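You operate a simulated robot arm through the tools that you are given. There is no shell and no other tool.

Carry out the task below with a simulated two-armed robot. There is one attempt and no reset: what you move stays moved.

## Task
Pick up the soda bottle from the grey crate with one hand, pass it to the other hand and put it on the serving end of the trolley. Set down upright: bottle.

It is judged by the outcome, as a careful person would: the job done as asked, and still so three seconds after it is handed in. It fails if anything else is knocked over, pushed out of place, dropped, spilled or broken.

## Robot
Two 7-joint arms with three-finger grippers on one trunk, on a base that drives. Base frame: it is fixed to the floor where the robot stands at the start and does not move with it; the origin is under the middle of the robot, x ahead of it, y to its left, z up. Units: m, degrees, N and s.
The left shoulder is at the start at [0.03, 0.124, 1.008], the right one opposite. With the tool pointing down near the work surface each hand reaches from about 0.1 to 0.78 m from the robot's upright axis, wherever it stands, measured 20 degrees to its own side. Places, roughly: serving end of the trolley [-0.4, -1.3, 0.8]. Payload 2.2 kg a hand.
The tool frame of a hand sits at the grasp point between the pads (the TCP): z along the fingers, y along the line on which they close. The tips reach 0.028 m beyond it. Largest opening 0.102 m; the body of the gripper starts 0.071 m behind the TCP.
Orientation is that of the tool frame in the base frame, as a unit quaternion [w, x, y, z]. With the fingers straight down and closing along the base's y, the tool's x points along the base's -x, its y along +y and its z along -z.

## Interface
- The arms move only by the tool apply_moves. It takes "left_deltas", "right_deltas" or both (then of equal length, played together; a hand with none holds still); each is a list of rows, each a list of 7 numbers: the turn, a rotation vector about the tool's x, y, z in degrees, then the shift along the tool's x, y, z in cm, then the gripper command, from -1 (fully open) to 1 (shut), values between in proportion. In form: [[wx, wy, wz, x, y, z, jaw], ...]. A call has 1 to 20 rows; each row shifts and turns the commanded pose from where the row before left it, along the tool's axes as they then stand. A row lasts 0.2 s, in which the tool goes at most 0.05 m and 8.6 degrees; a call with a longer step from one row to the next is refused whole, and so is a gripper value outside its range. A pose out of reach is approached as far as the arm can. The call stops where the force on the tool passes 40 N (or 10 N more than at its start, if that is more) or the arm is blocked; 0.2 s more then pass. The fingers move at their own pace and stop on an object; they squeeze with about 24 N. The grip force told is the motor's: it shows also when the fingers shut on nothing. Time passes only in rows, and 0.2 s behind the last, so rows that do not move let the fingers close. The reply holds the time, the measured pose of the TCP, the force on the tool along the base axes, the opening and the grip force, in the units named above and with some noise, with the torque about the TCP (base axes, N m) and any sound that the robot's microphone picked up, and new pictures: "pictures" is both (left out), scene, wrist or none (wrist: the cameras of the hands that moved).
- Cameras (640 x 400 px; columns grow to the right, rows downward): "scene" is now at [0.0273, -0.0407, 1.7075]; the picture's right is [-0.60, -0.80, 0.00], its down [-0.68, 0.52, -0.52] and it looks along [0.41, -0.31, -0.86] (base axes); focal length 294 px, centre (320, 200). "left" rides on the left gripper at [0.072, 0.038, -0.086] in its tool frame; the picture's right is [-0.46, 0.89, 0.00], its down [-0.60, -0.32, -0.73] and it looks along [-0.65, -0.34, 0.68] (tool axes); focal length 256 px, centre (320, 200). "right" rides on the right gripper at [0.069, 0.044, -0.086] in its tool frame; the picture's right is [-0.53, 0.85, 0.00], its down [-0.58, -0.36, -0.73] and it looks along [-0.62, -0.39, 0.68] (tool axes); focal length 256 px, centre (320, 200). There is no depth. A picture from a camera that has moved, and an enlarged one, comes with that camera's place and axes in the base frame and with its lens. The place of the scene camera against the robot may be out by one fixed shift of up to 0.012 m in any direction.
- slide_trunk(by): slides the trunk up (or, below 0, down) by that many m; the arms and the scene camera ride with it, the base frame stays. It gives what a move gives, with no picture.
- steer(legs): drives the robot by 1 to 6 legs, each [ahead, left, turn to the left] in m, m and degrees, along the robot's own axes; the way and the turn of a leg run together, so that a leg with both is an arc; at most 1.5 m and 180 degrees a leg. The arms and the cameras ride along, it lands a little off, and it stops where it bumps. It gives what a move gives, and a new picture of the scene camera.
- turn_head(pan, tilt): turns the head with the scene camera to pan (to the left, within 143 degrees either way) and tilt (down, from -29 to 69), counted from straight ahead of the robot. It gives what a move gives, and a new picture of the scene camera.
- enlarge(camera, box): a new picture of the part [left, top, right, bottom] of that camera's present view, enlarged. The clock stands still meanwhile.
- sign_off(): hands the job in; it is judged then, once.

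Nothing tells you exact positions but the pictures and the camera data. Unless the task says otherwise, let go and move clear before handing in.

The tools are called after "Emit:" by a JSON object that holds its "op" and its "data". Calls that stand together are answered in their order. apply_moves: Moves the arms, as the interface text tells. Its arguments: {"type":"object","properties":{"left_deltas":{"type":"array","items":{"type":"array","items":{"type":"number"}}},"right_deltas":{"type":"array","items":{"type":"array","items":{"type":"number"}}},"pictures":{"type":"string","enum":["both","scene","wrist","none"]}},"required":[]} The other tools are called the same way: slide_trunk (by) slides the trunk up or down; steer (legs) drives the base; turn_head (pan, tilt) turns the head that bears the scene camera; enlarge (camera, box) takes an enlarged picture of a part of a camera's view; sign_off () hands the job in.

At the start:

```text
time_s: 0.0
left_position: [0.5634, -0.0747, 1.0412]
left_tcp_rot: [0.0, 0.0, 1.0, -0.001]
left_wrist_force: [0.2, 0.2, 0.3]
left_ft_torque: [0.03, -0.02, 0.01]
left_grip_width: 0.1021
left_grip_force: 0.0
right_position: [0.3317, -0.3645, 1.0569]
right_tcp_rot: [0.001, -0.001, 1.0, 0.0]
right_wrist_force: [0.8, -0.2, 0.2]
right_ft_torque: [-0.02, 0.0, 0.0]
right_grip_width: 0.1019
right_grip_force: 0.1
trunk travel left (down, up): [-0.25, 0.29]
robot x, y, heading: [0.0013, 0.0014, -0.2]
head pan, tilt: [-37.0, 58.8]
```

scene: 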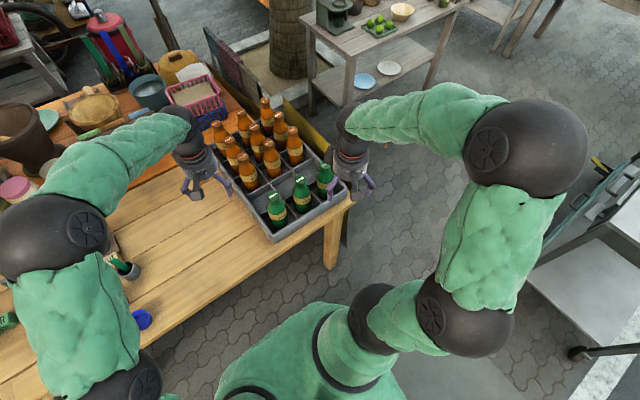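
right: 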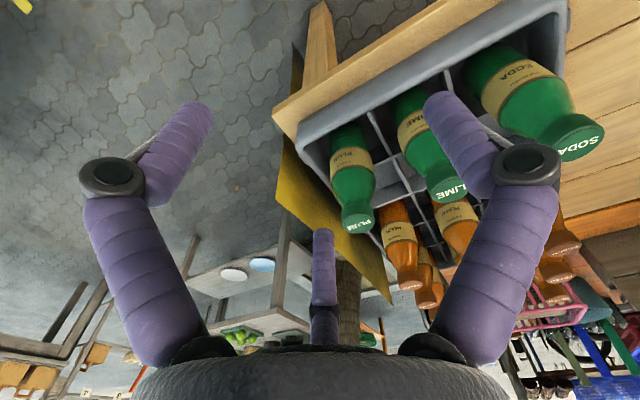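
left: 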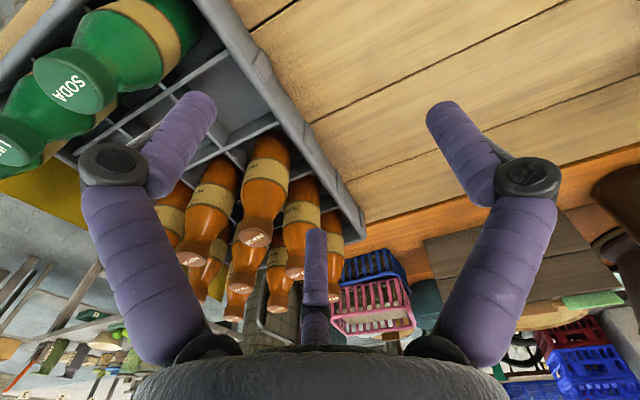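

I see a grey crate with amber bottles and three green ones; the green caps read SODA, LIME and PLUM, with SODA the one nearest the robot. I'll look closer before planning anything.

Emit:
{"op": "enlarge", "data": {"camera": "scene", "box": [190, 80, 370, 250]}}

Emit:
{"op": "enlarge", "data": {"camera": "right", "box": [270, 0, 640, 320]}}

Emit:
{"op": "enlarge", "data": {"camera": "left", "box": [0, 0, 400, 320]}}

```text
2.35 times, centred on (280, 165) of scene
camera zoom: at [0.0273, -0.0407, 1.7075], right [-0.6, -0.8, 0.0], down [-0.68, 0.52, -0.52], along [0.41, -0.31, -0.86], focal length 691 px, centre (414, 282)
```

zoom: 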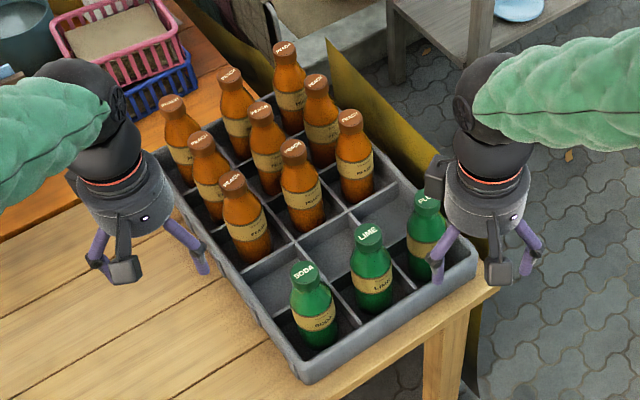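

```text
1.25 times, centred on (455, 160) of right
camera zoom: at [0.2646, -0.322, 1.1425], right [0.53, 0.85, 0.0], down [0.58, -0.36, 0.73], along [0.62, -0.39, -0.68], focal length 320 px, centre (151, 250)
```

zoom: 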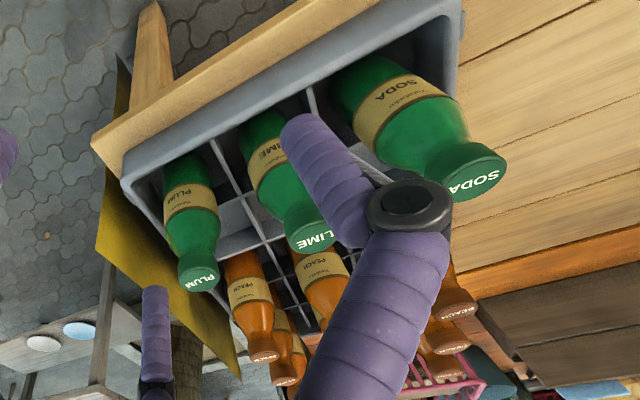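

```text
1.25 times, centred on (200, 160) of left
camera zoom: at [0.4905, -0.036, 1.1299], right [0.46, 0.89, 0.0], down [0.6, -0.32, 0.73], along [0.65, -0.34, -0.68], focal length 320 px, centre (470, 250)
```

zoom: 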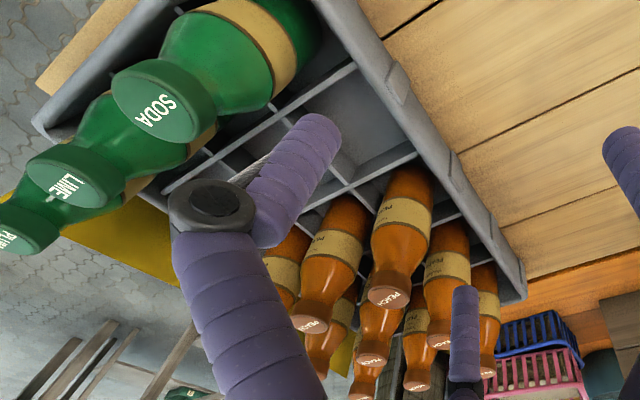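

The three green bottles stand in one row about x 0.48; I place the SODA cap near (0.478, -0.207, 0.963) with LIME about 0.10 m to its right. Before picking I'll look at the trolley, which is to the robot's right and slightly behind.

Emit:
{"op": "turn_head", "data": {"pan": -105, "tilt": 35}}

```text
time_s: 1.4
left_position: [0.5638, -0.0751, 1.0422]
left_tcp_rot: [0.0, 0.0, 1.0, -0.001]
left_wrist_force: [0.2, 0.8, 0.1]
left_ft_torque: [0.01, -0.01, 0.01]
left_grip_width: 0.1019
left_grip_force: 0.2
right_position: [0.333, -0.3644, 1.0559]
right_tcp_rot: [-0.001, -0.001, 1.0, 0.0]
right_wrist_force: [0.9, -0.2, 0.4]
right_ft_torque: [-0.01, -0.01, 0.03]
right_grip_width: 0.1018
right_grip_force: 0.1
trunk travel left (down, up): [-0.25, 0.29]
robot x, y, heading: [-0.0018, -0.0013, 0.1]
head pan, tilt: [-105.0, 35.0]
camera scene: at [-0.0496, -0.0848, 1.7404], right [-0.97, 0.26, 0.0], down [0.15, 0.55, -0.82], along [-0.21, -0.79, -0.57], focal length 294 px, centre (320, 200)
```

scene: 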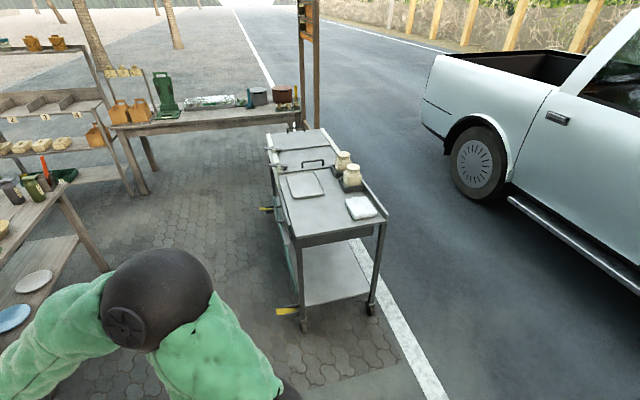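

Emit:
{"op": "enlarge", "data": {"camera": "scene", "box": [240, 110, 420, 340]}}

Emit:
{"op": "enlarge", "data": {"camera": "scene", "box": [260, 120, 400, 230]}}

```text
1.74 times, centred on (330, 225) of scene
camera zoom: at [-0.0496, -0.0848, 1.7404], right [-0.97, 0.26, 0.0], down [0.15, 0.55, -0.82], along [-0.21, -0.79, -0.57], focal length 511 px, centre (303, 156)
```

zoom: 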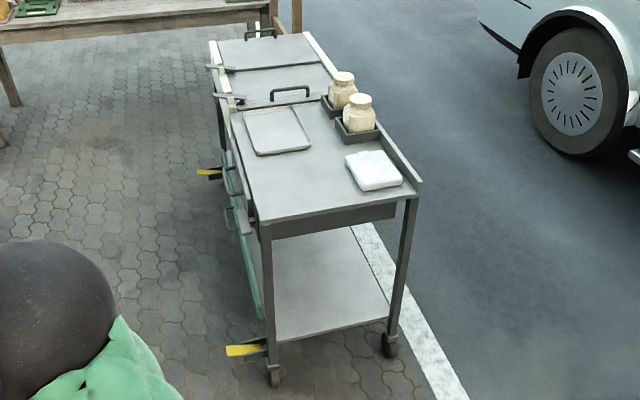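

```text
3.64 times, centred on (330, 175) of scene
camera zoom: at [-0.0496, -0.0848, 1.7404], right [-0.97, 0.26, 0.0], down [0.15, 0.55, -0.82], along [-0.21, -0.79, -0.57], focal length 1068 px, centre (284, 291)
```

zoom: 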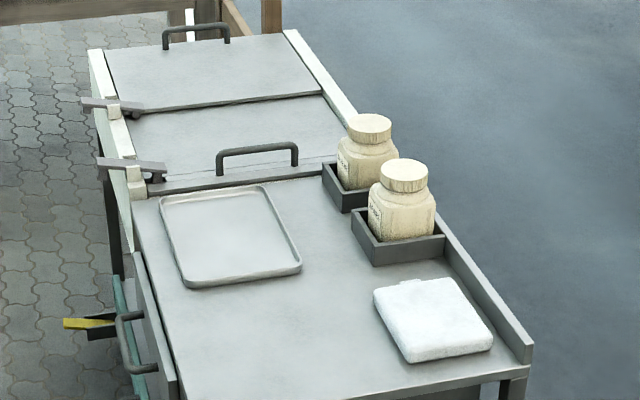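

The trolley's near (serving) end runs from about y -1.11 to -1.74 and x -0.2 to -0.67 at z 0.8, and there is a clear patch around (-0.36, -1.27) between the tray, the cloth and the near edge. I'll check the floor behind the robot before planning the drive.

Emit:
{"op": "turn_head", "data": {"pan": -143, "tilt": 40}}

Emit:
{"op": "turn_head", "data": {"pan": 143, "tilt": 40}}

Emit:
{"op": "turn_head", "data": {"pan": -25, "tilt": 50}}

```text
time_s: 2.4
left_position: [0.5635, -0.0752, 1.0429]
left_tcp_rot: [0.0, -0.001, 1.0, 0.0]
left_wrist_force: [0.2, 0.1, 0.0]
left_ft_torque: [-0.01, 0.01, 0.02]
left_grip_width: 0.1019
left_grip_force: 0.0
right_position: [0.3321, -0.3655, 1.0561]
right_tcp_rot: [0.0, 0.0, 1.0, 0.0]
right_wrist_force: [0.4, 0.0, -0.6]
right_ft_torque: [0.03, -0.03, -0.04]
right_grip_width: 0.102
right_grip_force: 0.1
trunk travel left (down, up): [-0.25, 0.29]
robot x, y, heading: [-0.0017, 0.0005, -0.2]
head pan, tilt: [-143.0, 40.0]
camera scene: at [-0.0948, -0.051, 1.7329], right [-0.6, 0.8, 0.0], down [0.51, 0.39, -0.77], along [-0.61, -0.46, -0.64], focal length 294 px, centre (320, 200)
```

scene: 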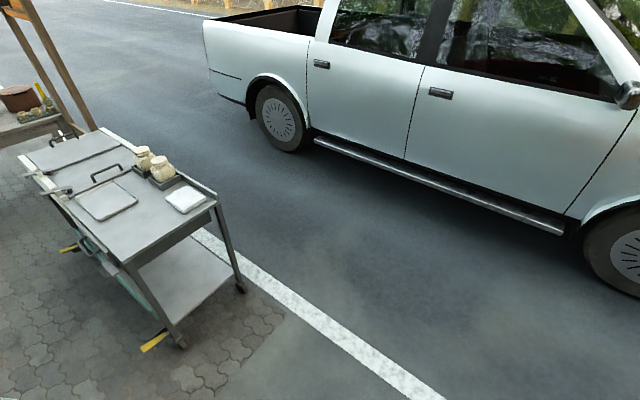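

```text
time_s: 6.4
left_position: [0.5635, -0.0743, 1.0419]
left_tcp_rot: [0.0, 0.0, 1.0, 0.0]
left_wrist_force: [-0.2, -0.6, 0.2]
left_ft_torque: [-0.01, 0.03, 0.02]
left_grip_width: 0.1018
left_grip_force: 0.0
right_position: [0.333, -0.3649, 1.0573]
right_tcp_rot: [0.0, -0.001, 1.0, 0.0]
right_wrist_force: [0.5, -0.2, 0.4]
right_ft_torque: [-0.01, 0.02, 0.02]
right_grip_width: 0.102
right_grip_force: 0.0
trunk travel left (down, up): [-0.25, 0.29]
robot x, y, heading: [0.0009, -0.0002, 0.1]
head pan, tilt: [143.0, 40.0]
camera scene: at [-0.0948, 0.0514, 1.7329], right [0.6, 0.8, 0.0], down [0.51, -0.39, -0.77], along [-0.61, 0.46, -0.64], focal length 294 px, centre (320, 200)
```

scene: 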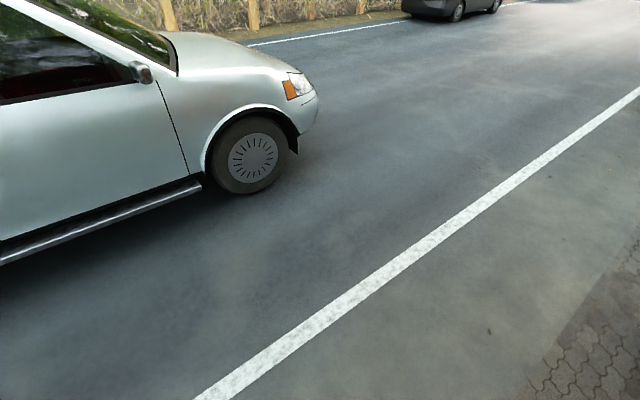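

```text
time_s: 8.9
left_position: [0.563, -0.0747, 1.0434]
left_tcp_rot: [0.0, -0.001, 1.0, 0.0]
left_wrist_force: [-0.8, -0.6, 0.0]
left_ft_torque: [-0.02, 0.02, 0.0]
left_grip_width: 0.1022
left_grip_force: 0.1
right_position: [0.3334, -0.3654, 1.056]
right_tcp_rot: [0.0, 0.0, 1.0, 0.0]
right_wrist_force: [0.0, -0.2, 0.0]
right_ft_torque: [0.01, -0.02, 0.02]
right_grip_width: 0.1019
right_grip_force: 0.1
trunk travel left (down, up): [-0.25, 0.29]
robot x, y, heading: [0.0009, 0.0015, 0.2]
head pan, tilt: [-25.0, 50.0]
camera scene: at [0.0429, -0.0323, 1.7187], right [-0.42, -0.91, 0.0], down [-0.69, 0.32, -0.64], along [0.58, -0.27, -0.77], focal length 294 px, centre (320, 200)
```

scene: 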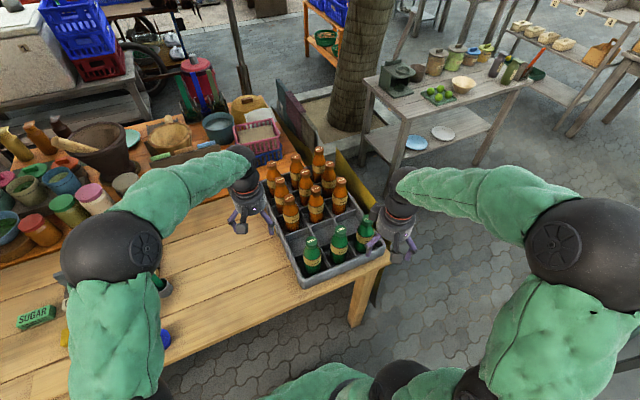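

The ground behind is open, so I can back away later. First I'll take the left hand up and away to the left, then bring the right hand near the SODA bottle, staying above the caps.

Emit:
{"op": "apply_moves", "data": {"left_deltas": [[0, 0, 0, 1, 4, -3, -1], [0, 0, 0, 1, 4, -3, -1], [0, 0, 0, 1, 4, -3, -1], [0, 0, 0, 1, 4, -3, -1], [0, 0, 0, 1, 4, -2, -1]], "pictures": "scene"}}

Emit:
{"op": "apply_moves", "data": {"right_deltas": [[0, 0, 0, -2, 2.5, -1, -1], [0, 0, 0, -2, 2.5, -1, -1], [0, 0, 0, -2, 2.5, 0, -1], [0, 0, 0, -2, 2.5, 0, -1]], "pictures": "both"}}

```text
refused: row 1 steps farther than a row can; nothing moved
```

```text
time_s: 9.9
left_position: [0.5637, -0.074, 1.0423]
left_tcp_rot: [0.0, 0.0, 1.0, 0.0]
left_wrist_force: [0.1, 0.2, 0.1]
left_ft_torque: [-0.03, -0.04, 0.01]
left_grip_width: 0.1023
left_grip_force: 0.0
right_position: [0.4137, -0.2663, 1.079]
right_tcp_rot: [0.0, 0.0, 1.0, 0.0]
right_wrist_force: [-0.5, 0.6, 0.7]
right_ft_torque: [-0.02, 0.02, -0.03]
right_grip_width: 0.1018
right_grip_force: 0.0
trunk travel left (down, up): [-0.25, 0.29]
robot x, y, heading: [-0.0008, -0.0007, -0.2]
head pan, tilt: [-25.0, 50.0]
camera scene: at [0.0436, -0.0317, 1.7187], right [-0.42, -0.91, 0.0], down [-0.69, 0.32, -0.64], along [0.58, -0.27, -0.77], focal length 294 px, centre (320, 200)
camera right: at [0.3444, -0.2221, 1.1654], right [0.53, 0.85, 0.0], down [0.58, -0.36, 0.73], along [0.62, -0.39, -0.68], focal length 256 px, centre (320, 200)
```

scene: 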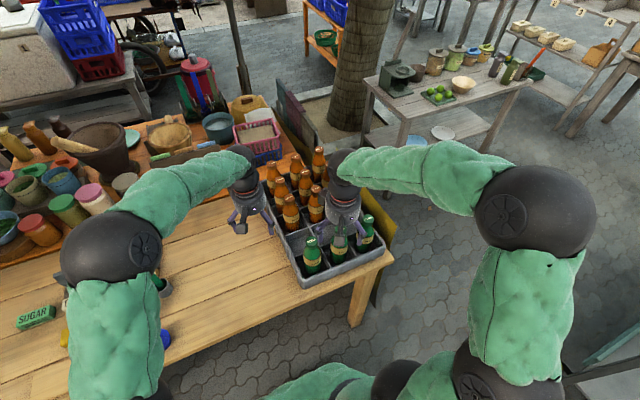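
right: 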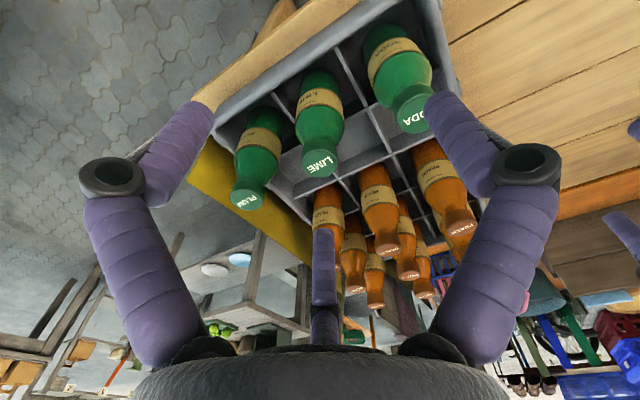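

The left move was refused for a slightly long step; the right hand is now over the bottle row at (0.414, -0.266, 1.079). I'll repeat the left retreat with shorter steps and study the bottle shapes.

Emit:
{"op": "apply_moves", "data": {"left_deltas": [[0, 0, 0, 1, 4, -2, -1], [0, 0, 0, 1, 4, -2, -1], [0, 0, 0, 1, 4, -2, -1], [0, 0, 0, 1, 4, -2, -1], [0, 0, 0, 1, 4, -2, -1]], "pictures": "both"}}

Emit:
{"op": "enlarge", "data": {"camera": "right", "box": [200, 0, 460, 220]}}

Emit:
{"op": "enlarge", "data": {"camera": "scene", "box": [260, 190, 400, 300]}}

```text
time_s: 11.1
left_position: [0.512, 0.1292, 1.1454]
left_tcp_rot: [0.0, 0.0, 1.0, -0.001]
left_wrist_force: [-0.6, -0.3, 0.1]
left_ft_torque: [0.0, -0.04, 0.01]
left_grip_width: 0.1018
left_grip_force: 0.1
right_position: [0.411, -0.266, 1.0797]
right_tcp_rot: [0.0, 0.0, 1.0, -0.001]
right_wrist_force: [-0.1, 0.1, 0.0]
right_ft_torque: [0.01, -0.02, 0.01]
right_grip_width: 0.1019
right_grip_force: 0.1
trunk travel left (down, up): [-0.25, 0.29]
robot x, y, heading: [-0.0007, 0.0028, -0.0]
head pan, tilt: [-25.0, 50.0]
camera scene: at [0.0417, -0.0305, 1.7188], right [-0.42, -0.91, 0.0], down [-0.69, 0.32, -0.64], along [0.58, -0.27, -0.77], focal length 294 px, centre (320, 200)
camera left: at [0.4387, 0.1675, 1.2324], right [0.47, 0.89, 0.0], down [0.6, -0.32, 0.73], along [0.65, -0.34, -0.68], focal length 256 px, centre (320, 200)
```

scene: 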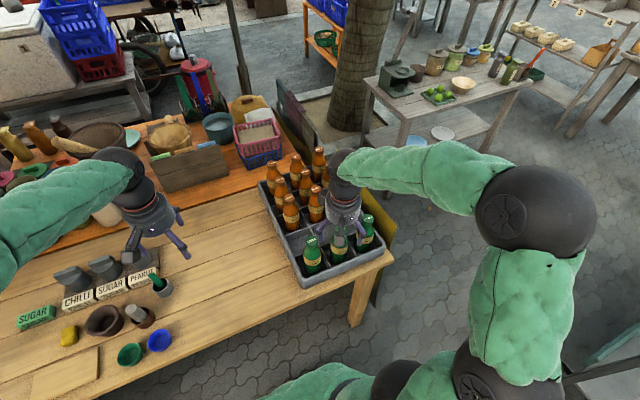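
left: 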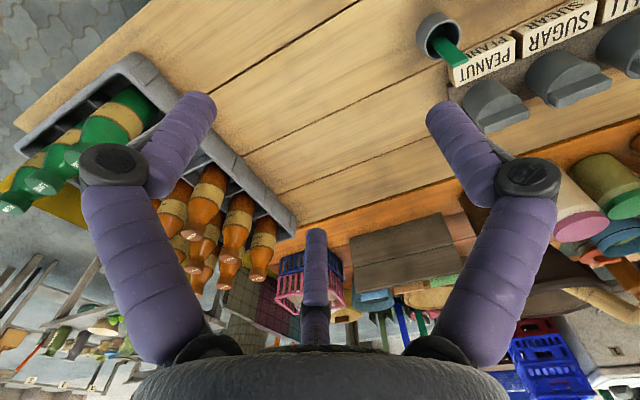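

```text
1.82 times, centred on (330, 110) of right
camera zoom: at [0.3428, -0.2217, 1.1658], right [0.53, 0.85, 0.0], down [0.58, -0.36, 0.73], along [0.62, -0.39, -0.68], focal length 465 px, centre (302, 364)
```

zoom: 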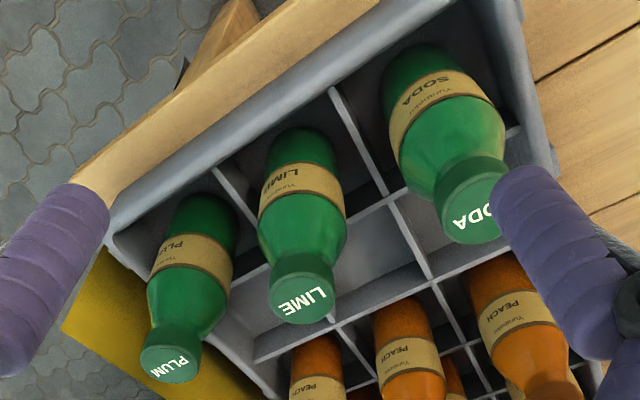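

```text
3.64 times, centred on (330, 245) of scene
camera zoom: at [0.0417, -0.0305, 1.7188], right [-0.42, -0.91, 0.0], down [-0.69, 0.32, -0.64], along [0.58, -0.27, -0.77], focal length 1068 px, centre (284, 36)
```

zoom: 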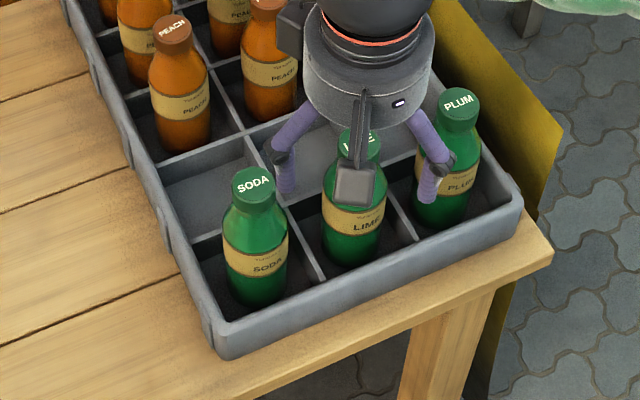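

The SODA bottle is about 0.18 m tall with a cap around 0.035 m wide, standing roughly from z 0.78 to 0.963. I'll centre the right hand over its cap, half-open, and check alignment before lowering.

Emit:
{"op": "apply_moves", "data": {"right_deltas": [[0, 0, 0, -3.4, 2.85, 0, -0.4], [0, 0, 0, -3.4, 2.85, 0, -0.4], [0, 0, 0, 0, 0, 2.5, -0.4], [0, 0, 0, 0, 0, 0, -0.4]], "pictures": "both"}}

Emit:
{"op": "enlarge", "data": {"camera": "scene", "box": [260, 190, 400, 300]}}

Emit:
{"op": "enlarge", "data": {"camera": "left", "box": [0, 40, 240, 260]}}

```text
time_s: 12.1
left_position: [0.5129, 0.1275, 1.1456]
left_tcp_rot: [0.0, 0.0, 1.0, 0.0]
left_wrist_force: [-0.5, -0.2, 0.1]
left_ft_torque: [-0.02, -0.01, -0.02]
left_grip_width: 0.102
left_grip_force: 0.0
right_position: [0.4798, -0.2076, 1.0519]
right_tcp_rot: [0.0, 0.0, 1.0, 0.0]
right_wrist_force: [-0.1, 1.1, -0.3]
right_ft_torque: [0.01, -0.02, 0.0]
right_grip_width: 0.0714
right_grip_force: 0.0
trunk travel left (down, up): [-0.25, 0.29]
robot x, y, heading: [0.0077, -0.0002, -0.1]
head pan, tilt: [-25.0, 50.0]
camera scene: at [0.0429, -0.0318, 1.7187], right [-0.42, -0.91, 0.0], down [-0.69, 0.32, -0.64], along [0.58, -0.27, -0.77], focal length 294 px, centre (320, 200)
camera right: at [0.4109, -0.1647, 1.1376], right [0.53, 0.85, 0.0], down [0.58, -0.36, 0.73], along [0.62, -0.39, -0.68], focal length 256 px, centre (320, 200)
```

scene: 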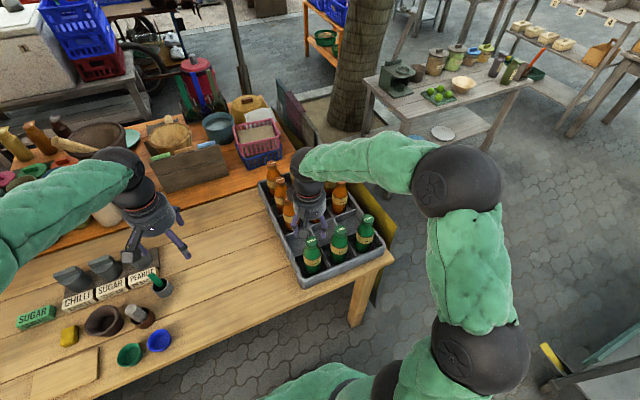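
right: 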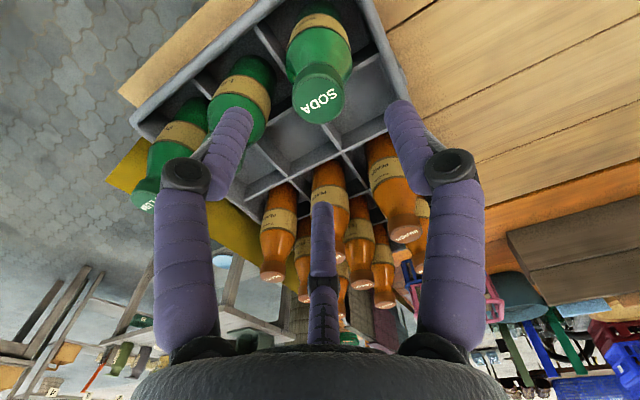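

```text
3.64 times, centred on (330, 245) of scene
camera zoom: at [0.0429, -0.0318, 1.7187], right [-0.42, -0.91, 0.0], down [-0.69, 0.32, -0.64], along [0.58, -0.27, -0.77], focal length 1068 px, centre (284, 36)
```

zoom: 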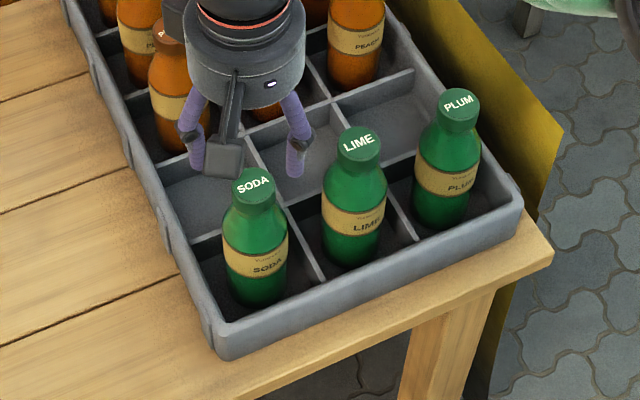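

```text
1.82 times, centred on (120, 150) of left
camera zoom: at [0.4399, 0.1662, 1.2323], right [0.46, 0.89, 0.0], down [0.6, -0.32, 0.73], along [0.65, -0.34, -0.68], focal length 465 px, centre (684, 291)
```

zoom: 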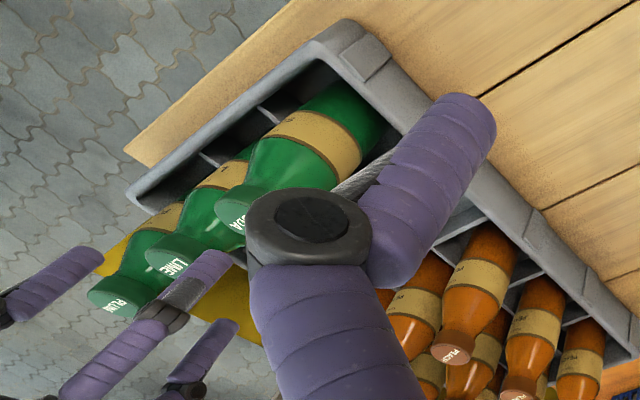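

The cap centre works out at about (0.478, -0.209), right under the right hand. The gripper pictures show something finger-like in the middle, so I'll inspect the hand before lowering it.

Emit:
{"op": "enlarge", "data": {"camera": "left", "box": [0, 130, 160, 330]}}

Emit:
{"op": "enlarge", "data": {"camera": "scene", "box": [280, 180, 350, 250]}}

Emit:
{"op": "enlarge", "data": {"camera": "scene", "box": [90, 150, 220, 290]}}

Emit:
{"op": "enlarge", "data": {"camera": "right", "box": [140, 60, 500, 400]}}

```text
2.00 times, centred on (80, 230) of left
camera zoom: at [0.4399, 0.1662, 1.2323], right [0.46, 0.89, 0.0], down [0.6, -0.32, 0.73], along [0.65, -0.34, -0.68], focal length 512 px, centre (800, 140)
```

zoom: 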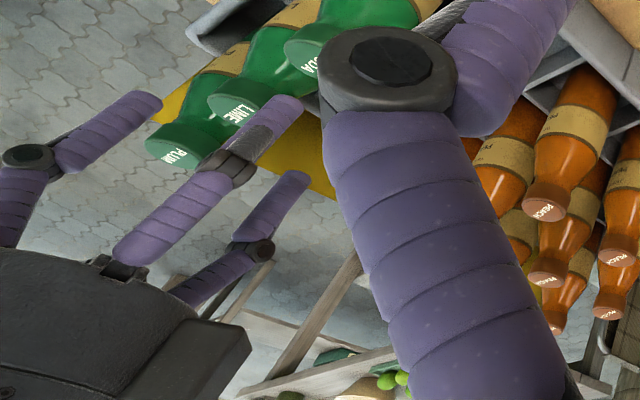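

```text
5.71 times, centred on (315, 215) of scene
camera zoom: at [0.0429, -0.0318, 1.7187], right [-0.42, -0.91, 0.0], down [-0.69, 0.32, -0.64], along [0.58, -0.27, -0.77], focal length 1678 px, centre (349, 114)
```

zoom: 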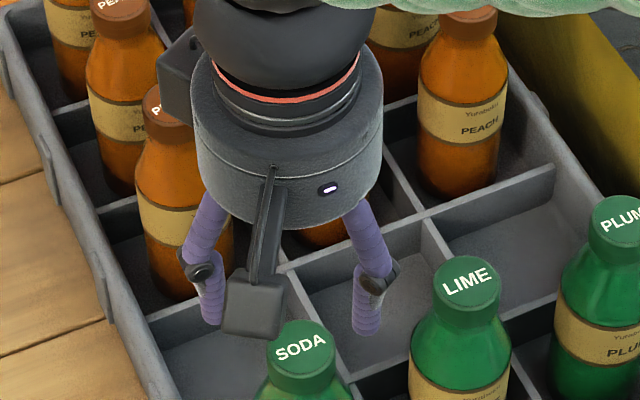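

```text
2.86 times, centred on (155, 220) of scene
camera zoom: at [0.0429, -0.0318, 1.7187], right [-0.42, -0.91, 0.0], down [-0.69, 0.32, -0.64], along [0.58, -0.27, -0.77], focal length 839 px, centre (791, 143)
```

zoom: 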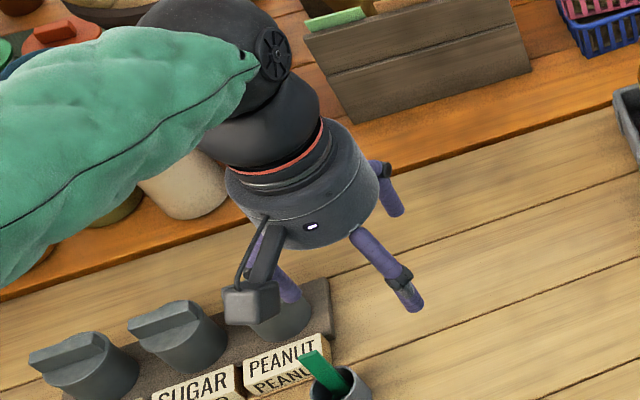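

```text
1.18 times, centred on (320, 230) of right
camera zoom: at [0.4109, -0.1647, 1.1376], right [0.53, 0.85, 0.0], down [0.58, -0.36, 0.73], along [0.62, -0.39, -0.68], focal length 301 px, centre (320, 165)
```

zoom: 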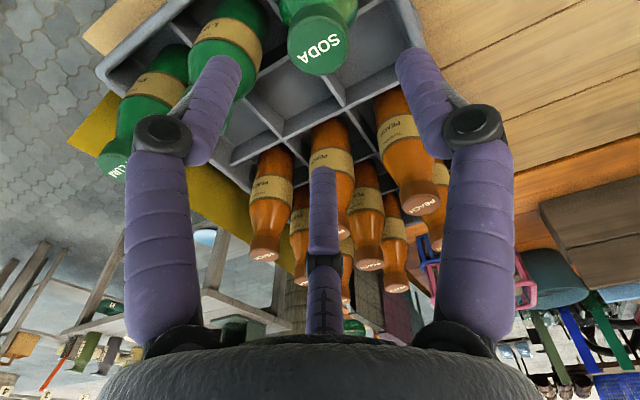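

The hand looks like three fingers set at 120 degrees about the tool axis, all clear of the neighbouring bottles around SODA's cap. I'll lower the right hand to cap height and check before closing.

Emit:
{"op": "apply_moves", "data": {"right_deltas": [[0, 0, 0, 0.1, -0.1, 2.5, -0.4], [0, 0, 0, 0, 0, 2.5, -0.4], [0, 0, 0, 0, 0, 2.5, -0.4], [0, 0, 0, 0, 0, 2.0, -0.4], [0, 0, 0, 0, 0, 0, -0.4]], "pictures": "both"}}

Emit:
{"op": "enlarge", "data": {"camera": "scene", "box": [260, 180, 400, 300]}}

```text
time_s: 13.3
left_position: [0.5139, 0.1273, 1.1458]
left_tcp_rot: [0.0, 0.0, 1.0, 0.0]
left_wrist_force: [-0.3, -0.7, -1.0]
left_ft_torque: [-0.03, 0.04, -0.02]
left_grip_width: 0.1021
left_grip_force: 0.1
right_position: [0.481, -0.2107, 0.9557]
right_tcp_rot: [0.0, 0.001, 1.0, 0.001]
right_wrist_force: [0.7, -0.1, -0.4]
right_ft_torque: [0.0, -0.01, 0.06]
right_grip_width: 0.0714
right_grip_force: 0.1
trunk travel left (down, up): [-0.25, 0.29]
robot x, y, heading: [0.0018, -0.0007, -0.4]
head pan, tilt: [-25.0, 50.0]
camera scene: at [0.0428, -0.032, 1.7187], right [-0.42, -0.91, 0.0], down [-0.69, 0.32, -0.64], along [0.58, -0.27, -0.77], focal length 294 px, centre (320, 200)
camera right: at [0.4126, -0.1665, 1.0416], right [0.53, 0.85, 0.0], down [0.58, -0.36, 0.73], along [0.62, -0.39, -0.68], focal length 256 px, centre (320, 200)
```

scene: 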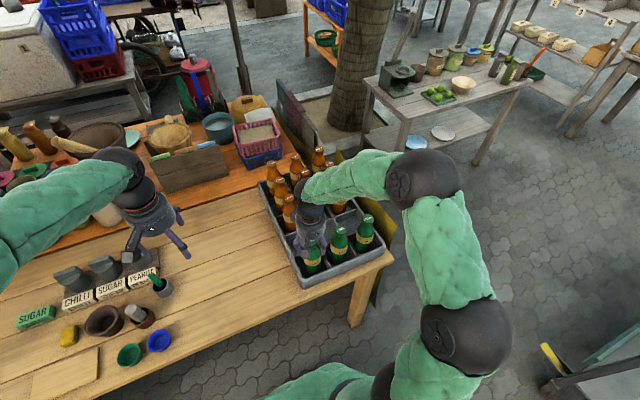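
right: 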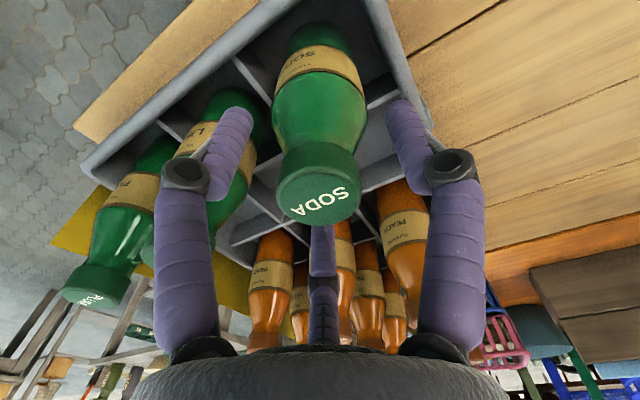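

```text
3.33 times, centred on (330, 240) of scene
camera zoom: at [0.0428, -0.032, 1.7187], right [-0.42, -0.91, 0.0], down [-0.69, 0.32, -0.64], along [0.58, -0.27, -0.77], focal length 979 px, centre (287, 67)
```

zoom: 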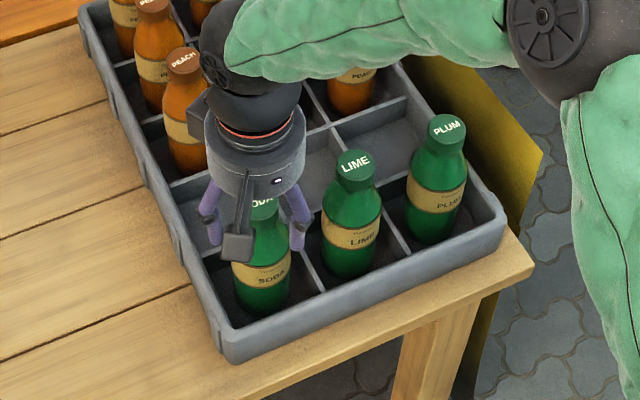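

The cap sits centred between the fingers with about 3.5 cm of finger alongside the cap and neck. I'll close the right hand.

Emit:
{"op": "apply_moves", "data": {"right_deltas": [[0, 0, 0, 0, 0, 0, 0.2], [0, 0, 0, 0, 0, 0, 0.6], [0, 0, 0, 0, 0, 0, 1], [0, 0, 0, 0, 0, 0, 1]], "pictures": "both"}}

```text
time_s: 14.3
left_position: [0.5128, 0.1277, 1.1471]
left_tcp_rot: [-0.001, 0.0, 1.0, 0.001]
left_wrist_force: [-0.4, -0.7, 1.0]
left_ft_torque: [-0.02, 0.0, 0.0]
left_grip_width: 0.1019
left_grip_force: 0.0
right_position: [0.482, -0.2098, 0.9555]
right_tcp_rot: [-0.001, 0.0, 1.0, 0.0]
right_wrist_force: [-0.3, 0.3, 3.9]
right_ft_torque: [0.01, -0.02, -0.01]
right_grip_width: 0.0413
right_grip_force: 24.0
trunk travel left (down, up): [-0.25, 0.29]
robot x, y, heading: [0.0016, -0.0012, 0.4]
head pan, tilt: [-25.0, 50.0]
camera scene: at [0.0424, -0.032, 1.7188], right [-0.42, -0.91, 0.0], down [-0.69, 0.32, -0.64], along [0.58, -0.27, -0.77], focal length 294 px, centre (320, 200)
camera right: at [0.4125, -0.1665, 1.042], right [0.53, 0.85, 0.0], down [0.58, -0.36, 0.73], along [0.62, -0.39, -0.68], focal length 256 px, centre (320, 200)
```

scene: 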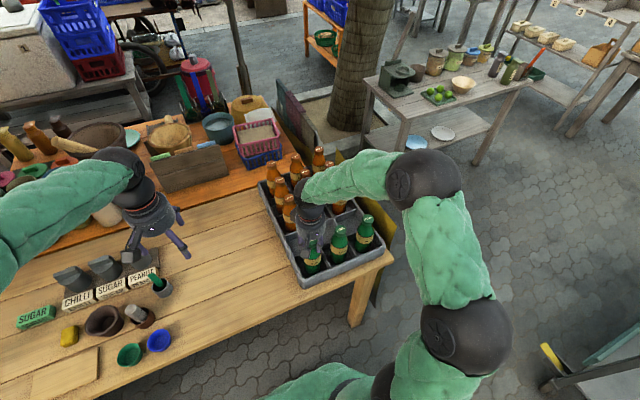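
right: 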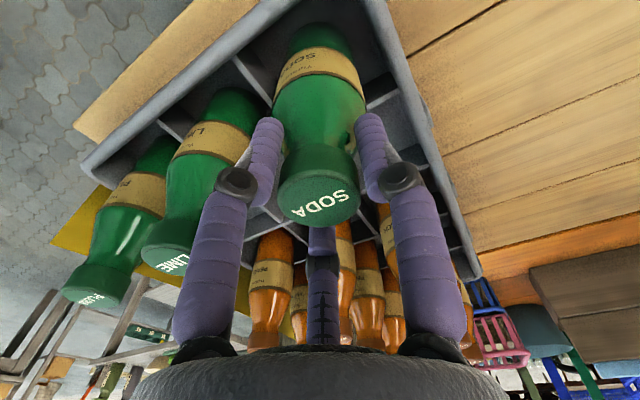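

The grip stopped at 0.041 m with about 4 N upward, so the tips are probably on the sloping shoulder. I'll reopen a bit, rise 1 cm and grip the straight cap instead.

Emit:
{"op": "apply_moves", "data": {"right_deltas": [[0, 0, 0, 0, 0, 0, -0.2], [0, 0, 0, 0, 0, 0, -0.2], [0, 0, 0, 0, 0, -1.0, -0.2], [0, 0, 0, 0, 0, 0, -0.2], [0, 0, 0, 0, 0, 0, 0.3], [0, 0, 0, 0, 0, 0, 1], [0, 0, 0, 0, 0, 0, 1], [0, 0, 0, 0, 0, 0, 1]], "pictures": "both"}}

```text
time_s: 16.1
left_position: [0.512, 0.1277, 1.145]
left_tcp_rot: [-0.001, 0.0, 1.0, 0.0]
left_wrist_force: [-0.3, -0.5, 0.6]
left_ft_torque: [0.0, -0.01, 0.02]
left_grip_width: 0.1024
left_grip_force: 0.0
right_position: [0.48, -0.2094, 0.9656]
right_tcp_rot: [0.001, 0.0, 1.0, -0.001]
right_wrist_force: [-0.2, -0.2, 0.3]
right_ft_torque: [0.01, -0.08, -0.01]
right_grip_width: 0.0373
right_grip_force: 23.7
trunk travel left (down, up): [-0.25, 0.29]
robot x, y, heading: [-0.0, -0.0037, -0.1]
head pan, tilt: [-25.0, 50.0]
camera scene: at [0.043, -0.0322, 1.7187], right [-0.42, -0.91, 0.0], down [-0.69, 0.32, -0.64], along [0.58, -0.27, -0.77], focal length 294 px, centre (320, 200)
camera right: at [0.4121, -0.1662, 1.0519], right [0.53, 0.85, 0.0], down [0.58, -0.36, 0.73], along [0.62, -0.39, -0.68], focal length 256 px, centre (320, 200)
```

scene: 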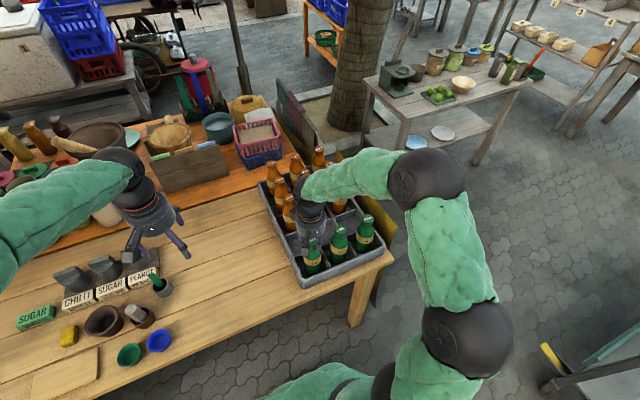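
right: 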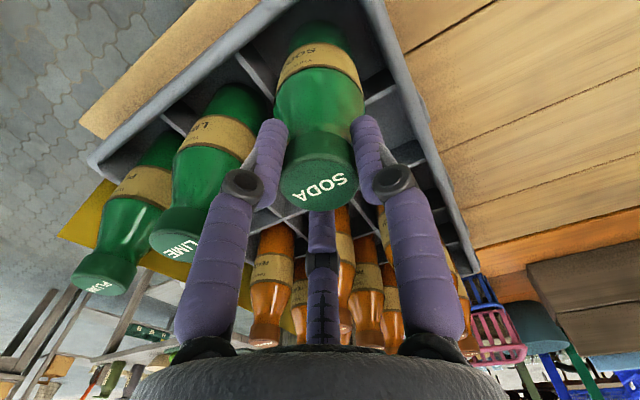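

Now it is gripping the straight cap: 0.037 m wide, 24 N, no upward push. I'll lift slowly and watch the weight.

Emit:
{"op": "apply_moves", "data": {"right_deltas": [[0, 0, 0, 0, 0, -1.0, 1], [0, 0, 0, 0, 0, -1.0, 1], [0, 0, 0, 0, 0, -1.5, 1], [0, 0, 0, 0, 0, -1.5, 1]], "pictures": "both"}}

```text
time_s: 17.1
left_position: [0.5132, 0.1275, 1.1464]
left_tcp_rot: [0.001, 0.001, 1.0, 0.0]
left_wrist_force: [0.0, -0.8, 0.4]
left_ft_torque: [0.01, 0.01, 0.0]
left_grip_width: 0.1019
left_grip_force: 0.1
right_position: [0.4806, -0.2088, 1.0143]
right_tcp_rot: [0.0, -0.001, 1.0, 0.0]
right_wrist_force: [-0.3, -0.7, -2.9]
right_ft_torque: [0.02, 0.02, 0.04]
right_grip_width: 0.0369
right_grip_force: 23.9
trunk travel left (down, up): [-0.25, 0.29]
robot x, y, heading: [0.0031, 0.0022, -0.2]
head pan, tilt: [-25.0, 50.0]
camera scene: at [0.0429, -0.0322, 1.7187], right [-0.42, -0.91, 0.0], down [-0.69, 0.32, -0.64], along [0.58, -0.27, -0.77], focal length 294 px, centre (320, 200)
camera right: at [0.4114, -0.1658, 1.1011], right [0.53, 0.85, 0.0], down [0.58, -0.36, 0.73], along [0.62, -0.39, -0.68], focal length 256 px, centre (320, 200)
```

scene: 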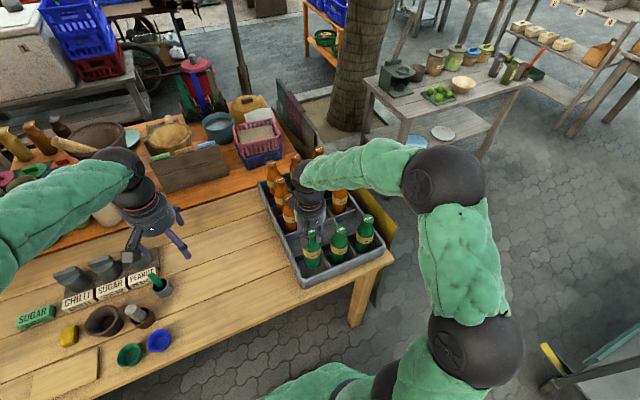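
right: 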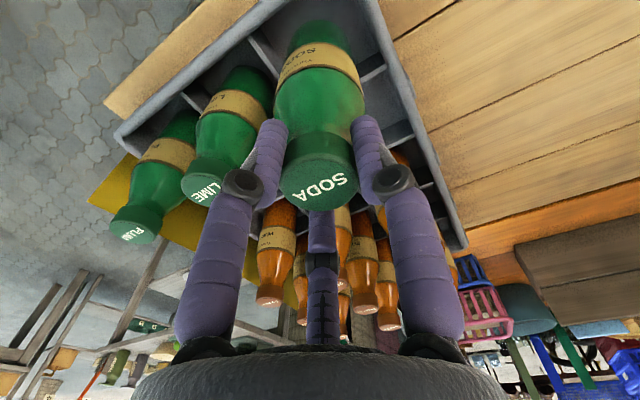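

The bottle hangs firmly, about 0.3 kg. I'll raise it well clear of the crate and the other caps.

Emit:
{"op": "apply_moves", "data": {"right_deltas": [[0, 0, 0, 0, 0, -2.0, 1], [0, 0, 0, 0, 0, -2.5, 1], [0, 0, 0, 0, 0, -2.5, 1], [0, 0, 0, 0, 0, -2.5, 1], [0, 0, 0, 0, 0, -2.5, 1], [0, 0, 0, 0, 0, -2.5, 1], [0, 0, 0, 0, 0, -2.0, 1], [0, 0, 0, 0, 0, -1.0, 1], [0, 0, 0, 0, 0, 0, 1]], "pictures": "both"}}

Emit:
{"op": "enlarge", "data": {"camera": "left", "box": [0, 60, 320, 320]}}

```text
time_s: 19.1
left_position: [0.5132, 0.1272, 1.1461]
left_tcp_rot: [-0.001, 0.0, 1.0, 0.0]
left_wrist_force: [-0.4, -0.2, 0.6]
left_ft_torque: [0.03, -0.01, -0.01]
left_grip_width: 0.1021
left_grip_force: 0.1
right_position: [0.4811, -0.2092, 1.1911]
right_tcp_rot: [0.0, 0.0, 1.0, 0.0]
right_wrist_force: [0.1, 0.6, -3.4]
right_ft_torque: [-0.01, -0.03, -0.04]
right_grip_width: 0.0369
right_grip_force: 24.2
trunk travel left (down, up): [-0.25, 0.29]
robot x, y, heading: [-0.0014, -0.0006, -0.1]
head pan, tilt: [-25.0, 50.0]
camera scene: at [0.0431, -0.0323, 1.7187], right [-0.42, -0.91, 0.0], down [-0.69, 0.32, -0.64], along [0.58, -0.27, -0.77], focal length 294 px, centre (320, 200)
camera right: at [0.4129, -0.1646, 1.2785], right [0.53, 0.85, 0.0], down [0.58, -0.36, 0.73], along [0.62, -0.39, -0.68], focal length 256 px, centre (320, 200)
```

scene: 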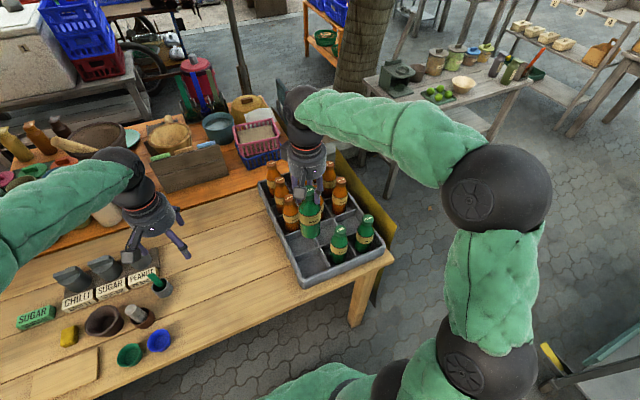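
right: 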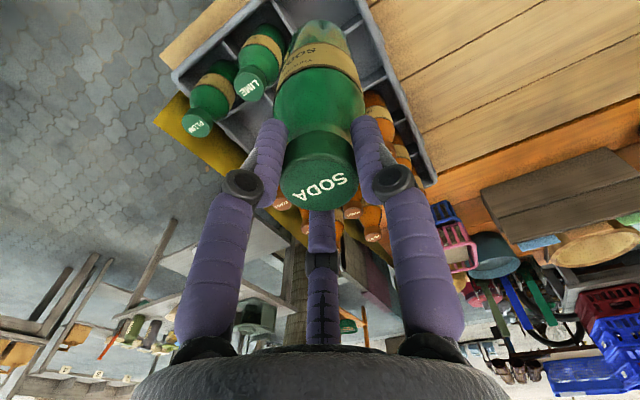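

```text
1.54 times, centred on (160, 190) of left
camera zoom: at [0.4401, 0.1658, 1.2322], right [0.46, 0.89, 0.0], down [0.6, -0.32, 0.73], along [0.65, -0.34, -0.68], focal length 394 px, centre (566, 215)
```

zoom: 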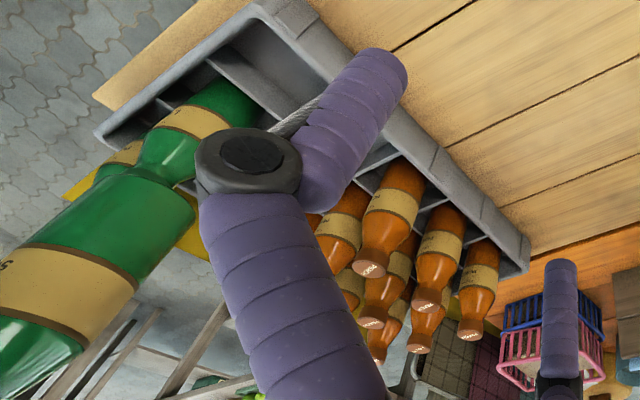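

The SODA bottle is clear of the crate and LIME and PLUM stand undisturbed. I'll back the robot away from the table to have free space for the handover.

Emit:
{"op": "steer", "data": {"legs": [[-0.36, 0, 0]]}}

```text
time_s: 21.4
left_position: [0.1568, 0.1241, 1.1465]
left_tcp_rot: [0.0, 0.004, 1.0, 0.0]
left_wrist_force: [-1.2, -0.5, -0.9]
left_ft_torque: [0.01, -0.02, 0.03]
left_grip_width: 0.1018
left_grip_force: 0.1
right_position: [0.1229, -0.211, 1.1928]
right_tcp_rot: [0.0, 0.005, 1.0, 0.0]
right_wrist_force: [-0.4, 0.1, -2.7]
right_ft_torque: [0.05, 0.02, 0.01]
right_grip_width: 0.0368
right_grip_force: 23.7
trunk travel left (down, up): [-0.25, 0.29]
robot x, y, heading: [-0.3514, 0.0007, -0.4]
head pan, tilt: [-25.0, 50.0]
camera scene: at [-0.3141, -0.0312, 1.7187], right [-0.43, -0.9, 0.0], down [-0.69, 0.33, -0.64], along [0.58, -0.28, -0.77], focal length 294 px, centre (320, 200)
```

scene: 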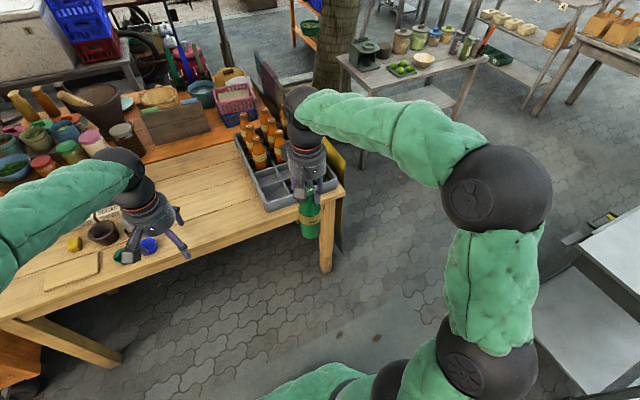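

The robot is clear of the table with the bottle held upright at relative (0.48, -0.21). Next I'll turn the left hand to point its fingers to the right, camera up, so it can take the bottle's body from the side; first the yaw.

Emit:
{"op": "apply_moves", "data": {"left_deltas": [[0, 0, -8.2, 0, 0, 0, -1], [0, 0, -8.2, 0, 0, 0, -1], [0, 0, -8.2, 0, 0, 0, -1], [0, 0, -8.2, 0, 0, 0, -1], [0, 0, -8.2, 0, 0, 0, -1], [0, 0, -8.2, 0, 0, 0, -1], [0, 0, -8.2, 0, 0, 0, -1], [0, 0, -8.2, 0, 0, 0, -1], [0, 0, -8.2, 0, 0, 0, -1], [0, 0, -8.2, 0, 0, 0, -1], [0, 0, -8.2, 0, 0, 0, -1]], "pictures": "scene"}}

```text
time_s: 23.8
left_position: [0.1582, 0.1241, 1.1451]
left_tcp_rot: [0.001, -0.707, 0.708, 0.0]
left_wrist_force: [0.3, -0.7, 0.9]
left_ft_torque: [0.01, 0.07, 0.0]
left_grip_width: 0.1019
left_grip_force: 0.1
right_position: [0.1238, -0.2102, 1.1919]
right_tcp_rot: [0.0, 0.004, 1.0, 0.0]
right_wrist_force: [-0.1, 0.9, -3.3]
right_ft_torque: [0.02, 0.01, -0.01]
right_grip_width: 0.0371
right_grip_force: 23.7
trunk travel left (down, up): [-0.25, 0.29]
robot x, y, heading: [-0.3573, 0.003, -0.6]
head pan, tilt: [-25.0, 50.0]
camera scene: at [-0.3129, -0.0311, 1.7187], right [-0.43, -0.9, 0.0], down [-0.69, 0.33, -0.64], along [0.58, -0.28, -0.77], focal length 294 px, centre (320, 200)
```

scene: 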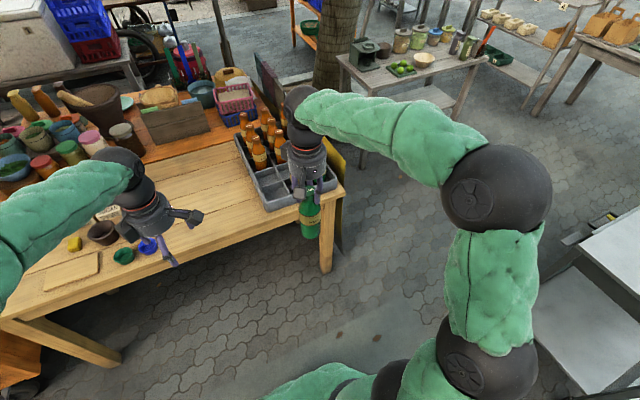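

The yaw went cleanly. Now the tilt: swinging the left fingers from down to pointing right.

Emit:
{"op": "apply_moves", "data": {"left_deltas": [[0, 8.2, 0, 0, 0, 0, -1], [0, 8.2, 0, 0, 0, 0, -1], [0, 8.2, 0, 0, 0, 0, -1], [0, 8.2, 0, 0, 0, 0, -1], [0, 8.2, 0, 0, 0, 0, -1], [0, 8.2, 0, 0, 0, 0, -1], [0, 8.2, 0, 0, 0, 0, -1], [0, 8.2, 0, 0, 0, 0, -1], [0, 8.2, 0, 0, 0, 0, -1], [0, 8.2, 0, 0, 0, 0, -1], [0, 8.0, 0, 0, 0, 0, -1]], "pictures": "both"}}

```text
time_s: 26.2
left_position: [0.159, 0.1258, 1.145]
left_tcp_rot: [0.501, 0.499, -0.5, 0.5]
left_wrist_force: [0.1, 0.0, -0.5]
left_ft_torque: [-0.01, 0.01, 0.02]
left_grip_width: 0.102
left_grip_force: 0.0
right_position: [0.1245, -0.2107, 1.1924]
right_tcp_rot: [-0.001, 0.003, 1.0, 0.0]
right_wrist_force: [1.2, 0.4, -3.9]
right_ft_torque: [-0.03, 0.03, 0.02]
right_grip_width: 0.0366
right_grip_force: 23.7
trunk travel left (down, up): [-0.25, 0.29]
robot x, y, heading: [-0.3568, -0.0024, -0.3]
head pan, tilt: [-25.0, 50.0]
camera scene: at [-0.3122, -0.0308, 1.7187], right [-0.43, -0.9, 0.0], down [-0.69, 0.33, -0.64], along [0.58, -0.28, -0.77], focal length 294 px, centre (320, 200)
camera left: at [0.1203, 0.2123, 1.2185], right [-0.89, 0.0, -0.47], down [0.32, 0.73, -0.61], along [0.34, -0.69, -0.65], focal length 256 px, centre (320, 200)
```

scene: 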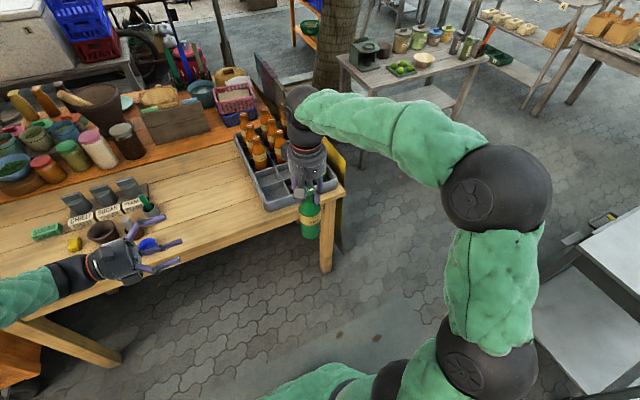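
left: 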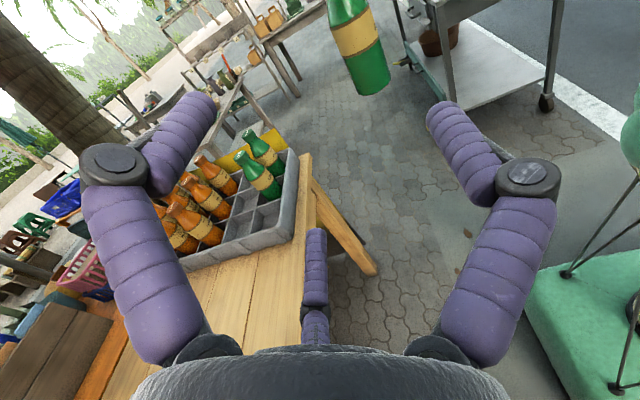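

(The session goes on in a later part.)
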